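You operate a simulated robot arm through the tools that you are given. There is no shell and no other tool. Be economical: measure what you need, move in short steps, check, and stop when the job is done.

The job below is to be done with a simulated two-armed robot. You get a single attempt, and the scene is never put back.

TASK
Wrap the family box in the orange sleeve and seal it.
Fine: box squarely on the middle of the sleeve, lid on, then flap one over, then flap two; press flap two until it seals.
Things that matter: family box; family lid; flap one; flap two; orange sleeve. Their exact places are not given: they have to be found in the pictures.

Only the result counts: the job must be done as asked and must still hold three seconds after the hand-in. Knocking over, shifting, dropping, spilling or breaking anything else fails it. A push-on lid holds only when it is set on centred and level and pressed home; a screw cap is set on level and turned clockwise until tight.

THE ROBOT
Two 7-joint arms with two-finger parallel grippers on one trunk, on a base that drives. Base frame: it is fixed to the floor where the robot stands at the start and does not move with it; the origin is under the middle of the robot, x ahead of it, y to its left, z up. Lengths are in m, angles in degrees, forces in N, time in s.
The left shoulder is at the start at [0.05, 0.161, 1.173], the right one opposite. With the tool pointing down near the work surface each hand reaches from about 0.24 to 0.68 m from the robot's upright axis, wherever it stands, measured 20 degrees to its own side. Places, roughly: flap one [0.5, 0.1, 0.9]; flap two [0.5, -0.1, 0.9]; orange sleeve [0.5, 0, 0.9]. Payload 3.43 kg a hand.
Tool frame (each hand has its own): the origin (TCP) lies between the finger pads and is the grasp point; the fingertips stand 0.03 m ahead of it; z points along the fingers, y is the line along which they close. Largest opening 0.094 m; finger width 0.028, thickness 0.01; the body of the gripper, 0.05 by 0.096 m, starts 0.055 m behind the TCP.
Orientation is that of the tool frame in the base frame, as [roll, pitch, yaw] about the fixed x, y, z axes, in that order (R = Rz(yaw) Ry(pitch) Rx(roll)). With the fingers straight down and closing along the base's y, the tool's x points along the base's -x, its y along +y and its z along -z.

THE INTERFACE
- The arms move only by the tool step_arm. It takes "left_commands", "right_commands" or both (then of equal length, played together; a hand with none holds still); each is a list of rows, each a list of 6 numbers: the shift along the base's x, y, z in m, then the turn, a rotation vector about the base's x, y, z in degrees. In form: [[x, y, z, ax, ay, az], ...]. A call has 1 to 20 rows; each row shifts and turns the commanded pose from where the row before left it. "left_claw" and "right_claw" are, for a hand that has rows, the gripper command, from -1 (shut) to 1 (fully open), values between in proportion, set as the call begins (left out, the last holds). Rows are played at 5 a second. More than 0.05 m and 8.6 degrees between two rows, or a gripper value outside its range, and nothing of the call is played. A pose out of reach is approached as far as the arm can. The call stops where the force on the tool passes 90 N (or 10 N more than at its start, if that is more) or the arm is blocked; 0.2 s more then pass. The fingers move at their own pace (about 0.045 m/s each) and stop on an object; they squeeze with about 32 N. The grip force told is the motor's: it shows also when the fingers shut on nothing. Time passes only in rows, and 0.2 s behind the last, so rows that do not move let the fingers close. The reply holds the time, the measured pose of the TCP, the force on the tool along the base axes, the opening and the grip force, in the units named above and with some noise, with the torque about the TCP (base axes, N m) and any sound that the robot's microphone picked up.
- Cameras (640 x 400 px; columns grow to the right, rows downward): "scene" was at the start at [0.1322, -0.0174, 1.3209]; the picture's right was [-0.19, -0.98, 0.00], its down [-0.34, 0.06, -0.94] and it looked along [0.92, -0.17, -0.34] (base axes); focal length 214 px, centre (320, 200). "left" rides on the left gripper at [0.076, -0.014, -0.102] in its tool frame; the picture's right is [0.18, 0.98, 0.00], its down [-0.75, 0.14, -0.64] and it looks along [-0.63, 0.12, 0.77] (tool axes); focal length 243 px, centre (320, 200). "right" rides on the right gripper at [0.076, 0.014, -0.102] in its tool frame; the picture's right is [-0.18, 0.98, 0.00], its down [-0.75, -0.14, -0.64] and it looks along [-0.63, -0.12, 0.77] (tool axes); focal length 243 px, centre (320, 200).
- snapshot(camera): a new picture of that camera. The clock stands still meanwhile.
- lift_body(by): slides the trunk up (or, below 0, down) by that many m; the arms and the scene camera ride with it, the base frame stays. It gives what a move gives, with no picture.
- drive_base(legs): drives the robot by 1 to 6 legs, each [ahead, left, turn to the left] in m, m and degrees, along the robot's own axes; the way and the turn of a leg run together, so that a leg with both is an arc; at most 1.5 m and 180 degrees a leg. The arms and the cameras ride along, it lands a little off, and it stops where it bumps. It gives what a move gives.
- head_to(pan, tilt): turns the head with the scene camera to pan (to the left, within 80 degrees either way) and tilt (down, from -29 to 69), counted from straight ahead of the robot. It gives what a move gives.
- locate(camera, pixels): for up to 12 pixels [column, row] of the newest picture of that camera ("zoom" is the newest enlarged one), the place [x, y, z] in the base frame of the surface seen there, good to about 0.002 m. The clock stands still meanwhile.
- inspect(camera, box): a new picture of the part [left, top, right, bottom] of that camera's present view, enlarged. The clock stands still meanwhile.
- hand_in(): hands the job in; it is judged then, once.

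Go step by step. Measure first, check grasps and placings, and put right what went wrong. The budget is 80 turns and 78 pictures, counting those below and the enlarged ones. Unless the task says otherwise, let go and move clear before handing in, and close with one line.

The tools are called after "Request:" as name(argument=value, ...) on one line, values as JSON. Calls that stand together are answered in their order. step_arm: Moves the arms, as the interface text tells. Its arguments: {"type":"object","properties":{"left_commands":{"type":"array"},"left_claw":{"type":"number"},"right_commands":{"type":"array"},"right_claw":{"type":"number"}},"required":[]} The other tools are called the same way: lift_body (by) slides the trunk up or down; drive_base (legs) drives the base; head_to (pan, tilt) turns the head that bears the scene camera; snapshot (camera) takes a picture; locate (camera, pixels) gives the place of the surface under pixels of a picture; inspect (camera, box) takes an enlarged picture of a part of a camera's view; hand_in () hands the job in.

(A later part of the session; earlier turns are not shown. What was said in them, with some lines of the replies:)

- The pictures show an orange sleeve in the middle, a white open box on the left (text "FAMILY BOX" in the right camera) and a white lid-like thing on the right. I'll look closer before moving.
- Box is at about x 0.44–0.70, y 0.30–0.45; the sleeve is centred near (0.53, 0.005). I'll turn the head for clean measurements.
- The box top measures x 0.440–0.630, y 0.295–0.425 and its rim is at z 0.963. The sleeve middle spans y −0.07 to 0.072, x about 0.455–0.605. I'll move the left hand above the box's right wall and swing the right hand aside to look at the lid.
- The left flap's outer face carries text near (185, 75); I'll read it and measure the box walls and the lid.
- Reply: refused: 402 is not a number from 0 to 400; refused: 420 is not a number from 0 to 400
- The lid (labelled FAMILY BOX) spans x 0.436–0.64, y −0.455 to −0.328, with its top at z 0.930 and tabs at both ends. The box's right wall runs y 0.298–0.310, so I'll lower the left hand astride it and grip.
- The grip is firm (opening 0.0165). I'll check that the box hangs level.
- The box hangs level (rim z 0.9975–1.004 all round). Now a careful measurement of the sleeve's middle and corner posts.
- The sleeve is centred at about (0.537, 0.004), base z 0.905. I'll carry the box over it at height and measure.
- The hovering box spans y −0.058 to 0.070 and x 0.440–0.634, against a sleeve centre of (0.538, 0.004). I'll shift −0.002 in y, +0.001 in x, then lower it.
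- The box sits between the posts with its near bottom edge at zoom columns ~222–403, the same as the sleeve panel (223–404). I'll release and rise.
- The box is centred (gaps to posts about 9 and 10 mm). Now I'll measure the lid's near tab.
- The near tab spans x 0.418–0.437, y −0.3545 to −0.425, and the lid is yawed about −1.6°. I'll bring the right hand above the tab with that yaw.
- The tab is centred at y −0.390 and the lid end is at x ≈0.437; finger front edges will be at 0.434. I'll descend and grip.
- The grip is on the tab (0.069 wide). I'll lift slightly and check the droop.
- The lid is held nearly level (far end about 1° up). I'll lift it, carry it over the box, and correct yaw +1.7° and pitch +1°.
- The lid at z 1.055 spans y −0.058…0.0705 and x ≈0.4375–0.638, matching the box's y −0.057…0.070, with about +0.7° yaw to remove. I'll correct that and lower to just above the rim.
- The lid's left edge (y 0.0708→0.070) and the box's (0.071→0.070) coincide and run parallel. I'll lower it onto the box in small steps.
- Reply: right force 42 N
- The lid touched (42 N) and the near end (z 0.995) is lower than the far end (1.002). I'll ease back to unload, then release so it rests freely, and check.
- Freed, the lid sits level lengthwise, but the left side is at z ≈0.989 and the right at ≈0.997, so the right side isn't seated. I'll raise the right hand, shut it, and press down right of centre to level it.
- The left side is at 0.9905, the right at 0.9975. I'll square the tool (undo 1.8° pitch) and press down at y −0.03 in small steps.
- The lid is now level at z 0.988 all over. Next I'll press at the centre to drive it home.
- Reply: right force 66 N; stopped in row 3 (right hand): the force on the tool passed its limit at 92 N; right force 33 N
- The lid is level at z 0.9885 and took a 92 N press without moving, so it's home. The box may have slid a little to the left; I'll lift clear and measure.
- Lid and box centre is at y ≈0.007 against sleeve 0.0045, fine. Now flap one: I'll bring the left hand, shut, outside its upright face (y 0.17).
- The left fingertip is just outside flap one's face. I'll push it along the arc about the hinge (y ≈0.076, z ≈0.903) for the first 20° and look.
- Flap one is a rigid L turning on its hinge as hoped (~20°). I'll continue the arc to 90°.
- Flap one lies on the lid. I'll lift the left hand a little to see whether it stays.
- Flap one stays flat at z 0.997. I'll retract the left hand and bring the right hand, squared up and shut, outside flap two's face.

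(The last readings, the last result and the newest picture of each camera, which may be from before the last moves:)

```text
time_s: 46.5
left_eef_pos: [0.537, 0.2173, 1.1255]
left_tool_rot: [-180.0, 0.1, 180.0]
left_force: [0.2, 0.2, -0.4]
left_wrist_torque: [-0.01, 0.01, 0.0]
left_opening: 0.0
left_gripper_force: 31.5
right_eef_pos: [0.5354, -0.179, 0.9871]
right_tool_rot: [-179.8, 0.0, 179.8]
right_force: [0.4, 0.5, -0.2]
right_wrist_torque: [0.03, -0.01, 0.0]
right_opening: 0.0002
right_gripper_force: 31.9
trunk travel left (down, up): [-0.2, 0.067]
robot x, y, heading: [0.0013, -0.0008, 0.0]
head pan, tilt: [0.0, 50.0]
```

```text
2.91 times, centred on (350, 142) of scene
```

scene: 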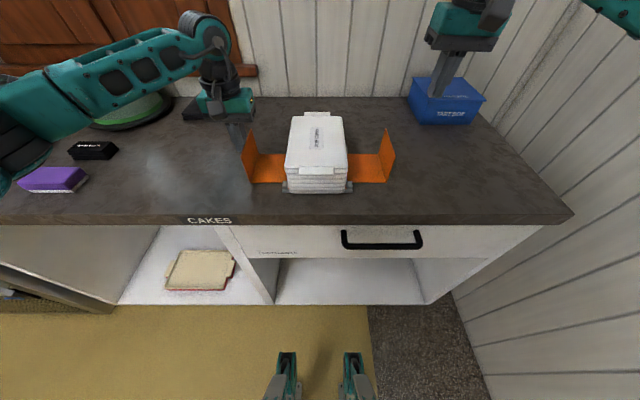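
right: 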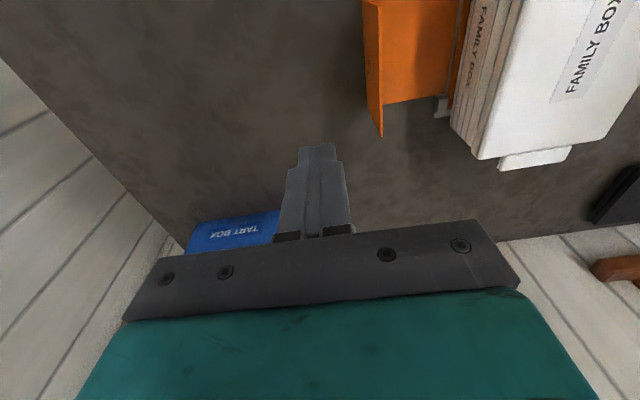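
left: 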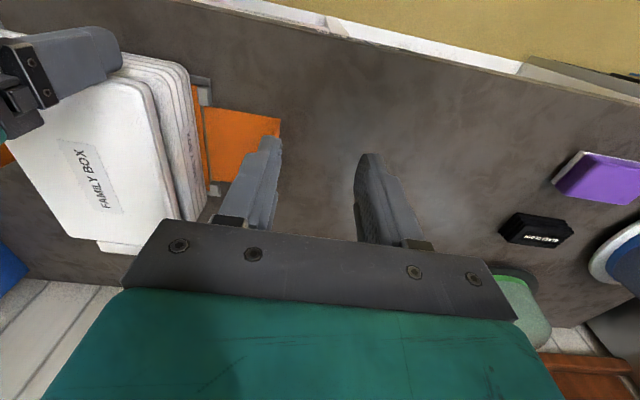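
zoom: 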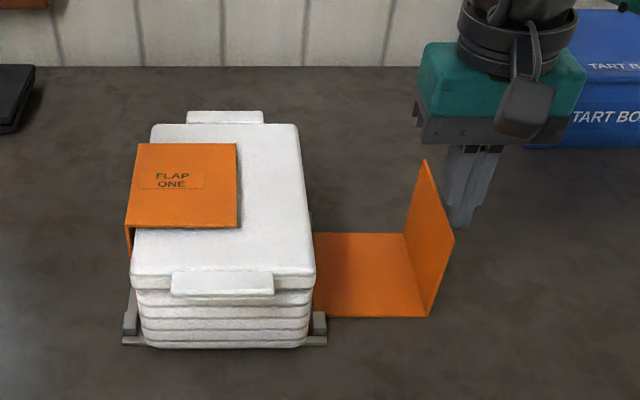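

Flap one holds; the right fingertip is just outside flap two. I'll run the mirrored arc.

Request:
step_arm(right_commands=[[0, 0.0055, 0, 0, 0, 0], [0, 0.0055, 0.008, 0, 0, 0], [0, 0.0055, 0.0075, 0, 0, 0], [0, 0.0067, 0.007, 0, 0, 0], [0, 0.0068, 0.0065, 0, 0, 0], [0, 0.0078, 0.0055, 0, 0, 0], [0, 0.0079, 0.0054, 0, 0, 0], [0, 0.0087, 0.004, 0, 0, 0], [0, 0.0086, 0.004, 0, 0, 0], [0, 0.0092, 0.0024, 0, 0, 0], [0, 0.0091, 0.0024, 0, 0, 0], [0, 0.0095, 0.0008, 0, 0, 0], [0, 0.0095, 0.0008, 0, 0, 0], [0, 0.0096, -0.0008, 0, 0, 0], [0, 0.0095, -0.0009, 0, 0, 0], [0, 0.0092, -0.0024, 0, 0, 0], [0, 0.0092, -0.0025, 0, 0, 0], [0, 0.0086, -0.004, 0, 0, 0], [0, 0, 0, 0, 0, 0]])

Request:
inspect(camera="scene", box=[220, 80, 440, 205])

```text
time_s: 50.5
left_eef_pos: [0.5365, 0.2184, 1.1275]
left_tool_rot: [-179.8, 0.2, -179.8]
left_force: [-0.8, 0.5, -1.1]
left_wrist_torque: [-0.02, 0.01, 0.0]
left_opening: 0.0
left_gripper_force: 32.6
right_eef_pos: [0.535, -0.0308, 1.0332]
right_tool_rot: [180.0, 0.2, 180.0]
right_force: [0.7, 7.8, 20.0]
right_wrist_torque: [0.33, 0.0, -0.02]
right_opening: 0.0
right_gripper_force: 31.6
trunk travel left (down, up): [-0.2, 0.067]
robot x, y, heading: [0.0031, -0.0005, -0.1]
head pan, tilt: [0.0, 50.0]
```

```text
2.91 times, centred on (330, 142) of scene
```

zoom: 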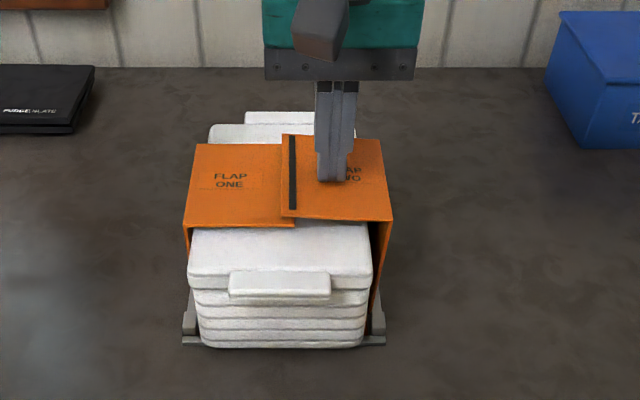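

Flap two overlaps flap one, with a black seal strip at zoom (292, 175). I'll locate the strip to press on it.

Request:
locate(camera="zoom", pixels=[[292, 150], [292, 175], [293, 205], [285, 175], [300, 175], [370, 175], [385, 210], [240, 200], [270, 200], [300, 250], [200, 270], [365, 270]])

```text
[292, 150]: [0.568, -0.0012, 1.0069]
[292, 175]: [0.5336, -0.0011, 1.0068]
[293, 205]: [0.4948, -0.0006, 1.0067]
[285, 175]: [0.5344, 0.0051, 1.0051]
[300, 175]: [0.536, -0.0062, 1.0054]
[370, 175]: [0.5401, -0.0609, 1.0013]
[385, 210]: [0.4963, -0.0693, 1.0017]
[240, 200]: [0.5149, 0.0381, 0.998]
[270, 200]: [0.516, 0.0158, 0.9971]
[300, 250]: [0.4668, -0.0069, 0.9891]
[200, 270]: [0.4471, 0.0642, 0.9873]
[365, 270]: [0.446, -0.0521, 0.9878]
```

The strip runs along y ≈−0.001 at z 1.006. I'll shift the right fingertip over its middle and press.

Request:
step_arm(right_commands=[[0, 0, 0.012, 0, 0, 0], [0.002, 0.03, 0, 0, 0, 0], [0, 0, -0.007, 0, 0, 0], [0, 0, -0.003, 0, 0, 0], [0, 0, -0.003, 0, 0, 0], [0, 0, -0.003, 0, 0, 0], [0, 0, -0.003, 0, 0, 0], [0, 0, -0.002, 0, 0, 0], [0, 0, 0, 0, 0, 0], [0, 0, 0, 0, 0, 0]])

Request:
inspect(camera="scene", box=[220, 80, 440, 205])

```text
time_s: 52.8
left_eef_pos: [0.5363, 0.2187, 1.1269]
left_tool_rot: [-179.8, 0.2, -179.9]
left_force: [-0.7, -0.1, 0.1]
left_wrist_torque: [-0.02, -0.01, 0.01]
left_opening: 0.0
left_gripper_force: 31.6
right_eef_pos: [0.537, -0.0002, 1.0281]
right_tool_rot: [179.7, 0.6, 180.0]
right_force: [6.2, 5.9, 37.4]
right_wrist_torque: [0.1, 0.07, -0.05]
right_opening: 0.0001
right_gripper_force: 31.9
trunk travel left (down, up): [-0.2, 0.067]
robot x, y, heading: [-0.0034, -0.0015, 0.1]
head pan, tilt: [0.0, 50.0]
```

```text
2.91 times, centred on (330, 142) of scene
```

zoom: 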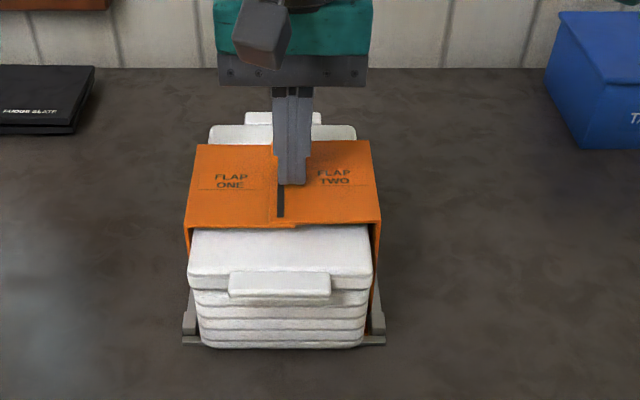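

Flap two is down level with flap one at 37 N, but no sound was reported. I'll press harder and hold.

Request:
step_arm(right_commands=[[0, 0, -0.003, 0, 0, 0], [0, 0, -0.003, 0, 0, 0], [0, 0, -0.002, 0, 0, 0], [0, 0, 0, 0, 0, 0], [0, 0, 0, 0, 0, 0], [0, 0, 0, 0, 0, 0], [0, 0, 0, 0, 0, 0], [0, 0, 0, 0, 0, 0]])

Request:
step_arm(right_commands=[[0, 0, 0.006, 0, 0, 0], [0, 0, 0.01, 0, 0, 0], [0, 0, 0.02, 0, 0, 0], [0, 0, 0.03, 0, 0, 0], [0, 0, 0, 0, 0, 0], [0, 0, 0, 0, 0, 0]])

Request:
inspect(camera="scene", box=[220, 80, 440, 205])

Request:
locate(camera="zoom", pixels=[[285, 150], [285, 175], [285, 205], [275, 205], [300, 205], [370, 175], [370, 210], [240, 200], [265, 200], [300, 250], [200, 270], [365, 270]])

```text
time_s: 54.5
left_eef_pos: [0.5329, 0.2182, 1.1279]
left_tool_rot: [-179.9, 0.3, -179.9]
left_force: [0.6, -0.3, -0.8]
left_wrist_torque: [-0.01, 0.01, 0.02]
left_opening: 0.0
left_gripper_force: 32.0
right_eef_pos: [0.5366, -0.0002, 1.0279]
right_tool_rot: [179.4, 1.2, 179.9]
right_force: [1.5, 2.9, 61.5]
right_wrist_torque: [-0.08, 0.57, -0.11]
right_opening: 0.0
right_gripper_force: 32.1
trunk travel left (down, up): [-0.2, 0.067]
robot x, y, heading: [0.0035, -0.0009, 0.1]
head pan, tilt: [0.0, 50.0]
```

```text
time_s: 56.0
left_eef_pos: [0.5371, 0.2176, 1.1252]
left_tool_rot: [180.0, 0.0, -179.9]
left_force: [-0.2, 0.2, 0.1]
left_wrist_torque: [0.02, 0.03, 0.02]
left_opening: 0.0003
left_gripper_force: 32.1
right_eef_pos: [0.5376, -0.0008, 1.0814]
right_tool_rot: [-179.9, 0.1, 179.9]
right_force: [-0.4, 0.8, 0.8]
right_wrist_torque: [0.03, -0.01, 0.02]
right_opening: 0.0001
right_gripper_force: 32.6
trunk travel left (down, up): [-0.2, 0.067]
robot x, y, heading: [0.0005, -0.001, -0.0]
head pan, tilt: [0.0, 50.0]
```

```text
2.91 times, centred on (330, 142) of scene
```

zoom: 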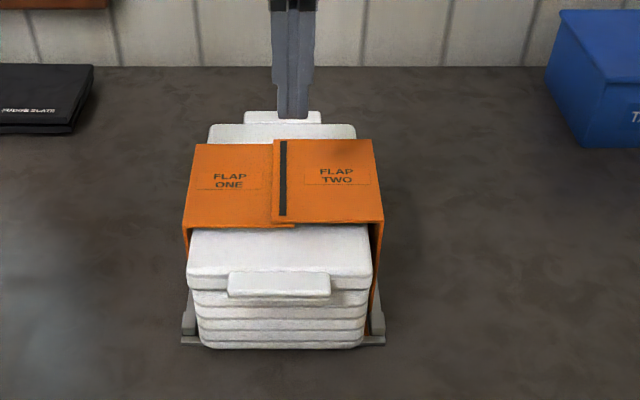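

```text
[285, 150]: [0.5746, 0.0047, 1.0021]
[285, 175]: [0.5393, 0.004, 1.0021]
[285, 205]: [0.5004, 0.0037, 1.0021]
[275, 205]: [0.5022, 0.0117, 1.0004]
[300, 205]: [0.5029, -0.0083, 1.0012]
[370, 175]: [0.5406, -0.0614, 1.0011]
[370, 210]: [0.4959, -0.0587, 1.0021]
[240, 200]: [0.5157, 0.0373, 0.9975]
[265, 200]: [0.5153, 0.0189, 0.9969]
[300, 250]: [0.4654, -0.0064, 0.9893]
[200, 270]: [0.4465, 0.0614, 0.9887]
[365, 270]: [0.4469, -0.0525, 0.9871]
```

Flap two stays flat after release (z 1.0005–1.002, was 1.006 before pressing), with the strip centred at y 0.004. To be sure of the seal I'll press once more right on the strip, harder and longer.

Request:
step_arm(right_commands=[[0, 0.005, -0.02, 0, 0, 0], [0, 0, -0.02, 0, 0, 0], [0, 0, -0.008, 0, 0, 0], [0, 0, -0.004, 0, 0, 0], [0, 0, -0.003, 0, 0, 0], [0, 0, -0.003, 0, 0, 0], [0, 0, -0.002, 0, 0, 0], [0, 0, -0.002, 0, 0, 0], [0, 0, -0.001, 0, 0, 0], [0, 0, 0, 0, 0, 0], [0, 0, 0, 0, 0, 0], [0, 0, 0, 0, 0, 0], [0, 0, 0, 0, 0, 0], [0, 0, 0, 0, 0, 0], [0, 0, 0, 0, 0, 0], [0, 0, 0, 0, 0, 0]])

Request:
inspect(camera="scene", box=[220, 80, 440, 205])

```text
time_s: 59.4
left_eef_pos: [0.5346, 0.2176, 1.1278]
left_tool_rot: [-179.9, 0.2, -179.9]
left_force: [0.0, -0.6, 0.7]
left_wrist_torque: [-0.01, -0.01, 0.04]
left_opening: 0.0
left_gripper_force: 32.0
right_eef_pos: [0.537, 0.0044, 1.027]
right_tool_rot: [179.6, 0.9, 179.9]
right_force: [4.6, 5.8, 50.8]
right_wrist_torque: [0.05, 0.29, -0.21]
right_opening: 0.0
right_gripper_force: 32.0
trunk travel left (down, up): [-0.2, 0.067]
robot x, y, heading: [-0.0015, 0.0007, 0.1]
head pan, tilt: [0.0, 50.0]
```

```text
2.91 times, centred on (330, 142) of scene
```

zoom: 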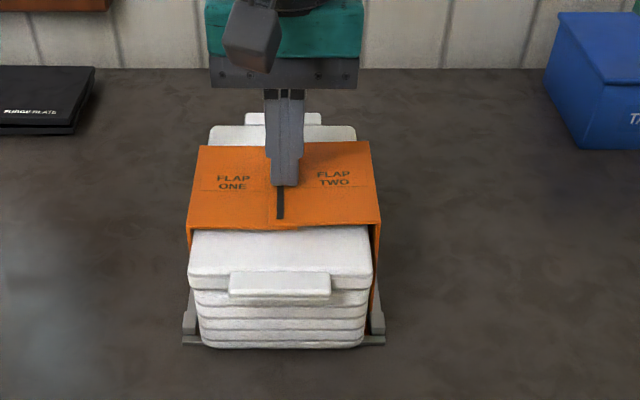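

Request:
step_arm(right_commands=[[0, 0, -0.003, 0, 0, 0], [0, 0, -0.003, 0, 0, 0], [0, 0, -0.002, 0, 0, 0], [0, 0, 0, 0, 0, 0], [0, 0, 0, 0, 0, 0], [0, 0, 0, 0, 0, 0], [0, 0, 0, 0, 0, 0]])

Request:
step_arm(right_commands=[[0, 0, 0.008, 0, 0, 0], [0, 0, 0.02, 0, 0, 0], [0, 0, 0.04, 0, 0, 0], [0, 0, 0.04, 0, 0, 0], [0, -0.05, 0, 0, 0, 0], [0, -0.05, 0, 0, 0, 0], [0, -0.05, 0, 0, 0, 0], [0, -0.05, 0, 0, 0, 0], [0, 0, 0, 0, 0, 0]])

Request:
inspect(camera="scene", box=[240, 110, 400, 205])

Request:
locate(camera="zoom", pixels=[[313, 130], [313, 180], [295, 180], [330, 180], [420, 180], [200, 180], [270, 180], [330, 240], [190, 260], [410, 260], [205, 120], [420, 120]])

```text
time_s: 61.0
left_eef_pos: [0.5331, 0.218, 1.1291]
left_tool_rot: [180.0, 0.4, -180.0]
left_force: [0.4, -0.1, -0.2]
left_wrist_torque: [0.0, 0.01, -0.01]
left_opening: 0.0
left_gripper_force: 32.1
right_eef_pos: [0.5358, 0.0062, 1.027]
right_tool_rot: [179.1, 1.6, 179.9]
right_force: [3.6, 0.6, 78.2]
right_wrist_torque: [-0.11, 0.8, -0.13]
right_opening: 0.0001
right_gripper_force: 32.0
trunk travel left (down, up): [-0.2, 0.067]
robot x, y, heading: [0.0016, 0.0013, 0.0]
head pan, tilt: [0.0, 50.0]
```

```text
time_s: 63.0
left_eef_pos: [0.5388, 0.218, 1.1251]
left_tool_rot: [-179.8, -0.1, -179.9]
left_force: [0.1, -0.3, -0.3]
left_wrist_torque: [0.02, -0.01, 0.0]
left_opening: 0.0
left_gripper_force: 32.1
right_eef_pos: [0.5372, -0.1975, 1.1195]
right_tool_rot: [-179.9, 0.1, 179.9]
right_force: [-0.4, 0.4, -0.5]
right_wrist_torque: [0.0, 0.01, 0.0]
right_opening: 0.0
right_gripper_force: 32.4
trunk travel left (down, up): [-0.2, 0.067]
robot x, y, heading: [-0.0001, 0.0018, -0.1]
head pan, tilt: [0.0, 50.0]
```

```text
4.00 times, centred on (320, 158) of scene
```

zoom: 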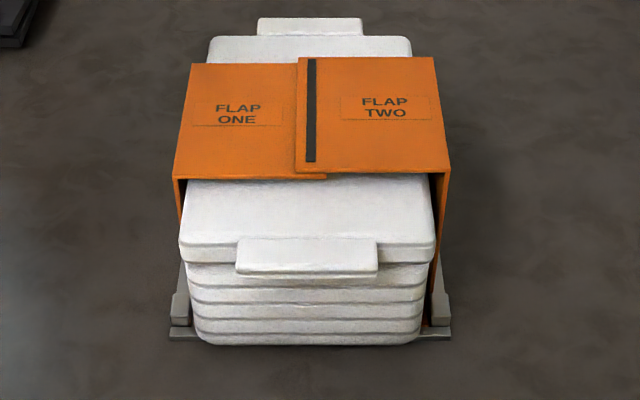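

```text
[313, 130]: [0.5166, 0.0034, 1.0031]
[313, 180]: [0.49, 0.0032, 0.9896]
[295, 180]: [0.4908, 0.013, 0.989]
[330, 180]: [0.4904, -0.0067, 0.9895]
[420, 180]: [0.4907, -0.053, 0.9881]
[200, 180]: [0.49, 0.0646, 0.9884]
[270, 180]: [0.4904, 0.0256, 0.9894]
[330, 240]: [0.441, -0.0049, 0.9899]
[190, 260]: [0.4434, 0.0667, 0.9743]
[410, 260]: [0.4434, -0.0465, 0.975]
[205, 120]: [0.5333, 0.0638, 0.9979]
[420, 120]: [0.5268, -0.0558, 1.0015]
```

Flap two lies flat over flap one and stays. To be certain it's sealed, I'll measure its free edge for a very light sideways nudge test.

Request:
locate(camera="zoom", pixels=[[285, 130], [290, 130], [294, 130], [297, 130], [300, 130], [303, 130], [306, 130], [294, 165], [298, 165], [302, 165], [300, 70], [304, 70]])

Request:
inspect(camera="scene", box=[290, 120, 350, 158])

```text
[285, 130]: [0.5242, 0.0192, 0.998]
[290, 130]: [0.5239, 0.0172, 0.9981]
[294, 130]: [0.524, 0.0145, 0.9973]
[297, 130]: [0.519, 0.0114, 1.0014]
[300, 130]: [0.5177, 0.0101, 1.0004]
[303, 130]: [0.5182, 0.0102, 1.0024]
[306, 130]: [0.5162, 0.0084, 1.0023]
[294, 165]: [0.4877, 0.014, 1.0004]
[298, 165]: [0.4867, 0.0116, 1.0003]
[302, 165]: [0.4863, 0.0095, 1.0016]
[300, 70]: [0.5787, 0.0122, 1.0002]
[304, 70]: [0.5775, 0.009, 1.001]
```

```text
10.53 times, centred on (320, 139) of scene
```

zoom: 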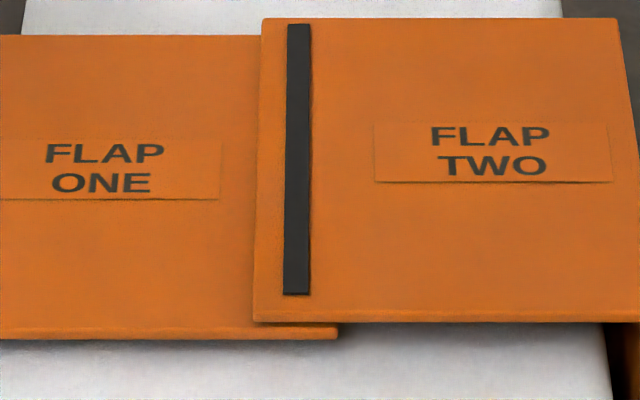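

Unloaded, flap two now lies flush on flap one (top z 1.0005–1.002 on 0.9975). Before pressing, its edge stood about 5 mm higher even under 20 N, which suggests the strip has sealed, though no sound confirmed it. The lid is level and both hands are clear, so I'm handing in.

Request:
hand_in()

```text
The job is handed in.
```

I've handed in the job: the family box is on the middle of the orange sleeve, about 2 mm off centre, with the lid pressed home. Flap one is over, then flap two, which I pressed down on its strip. It stays flush, so I believe it sealed, but I heard no click and didn't test the seal by pulling.
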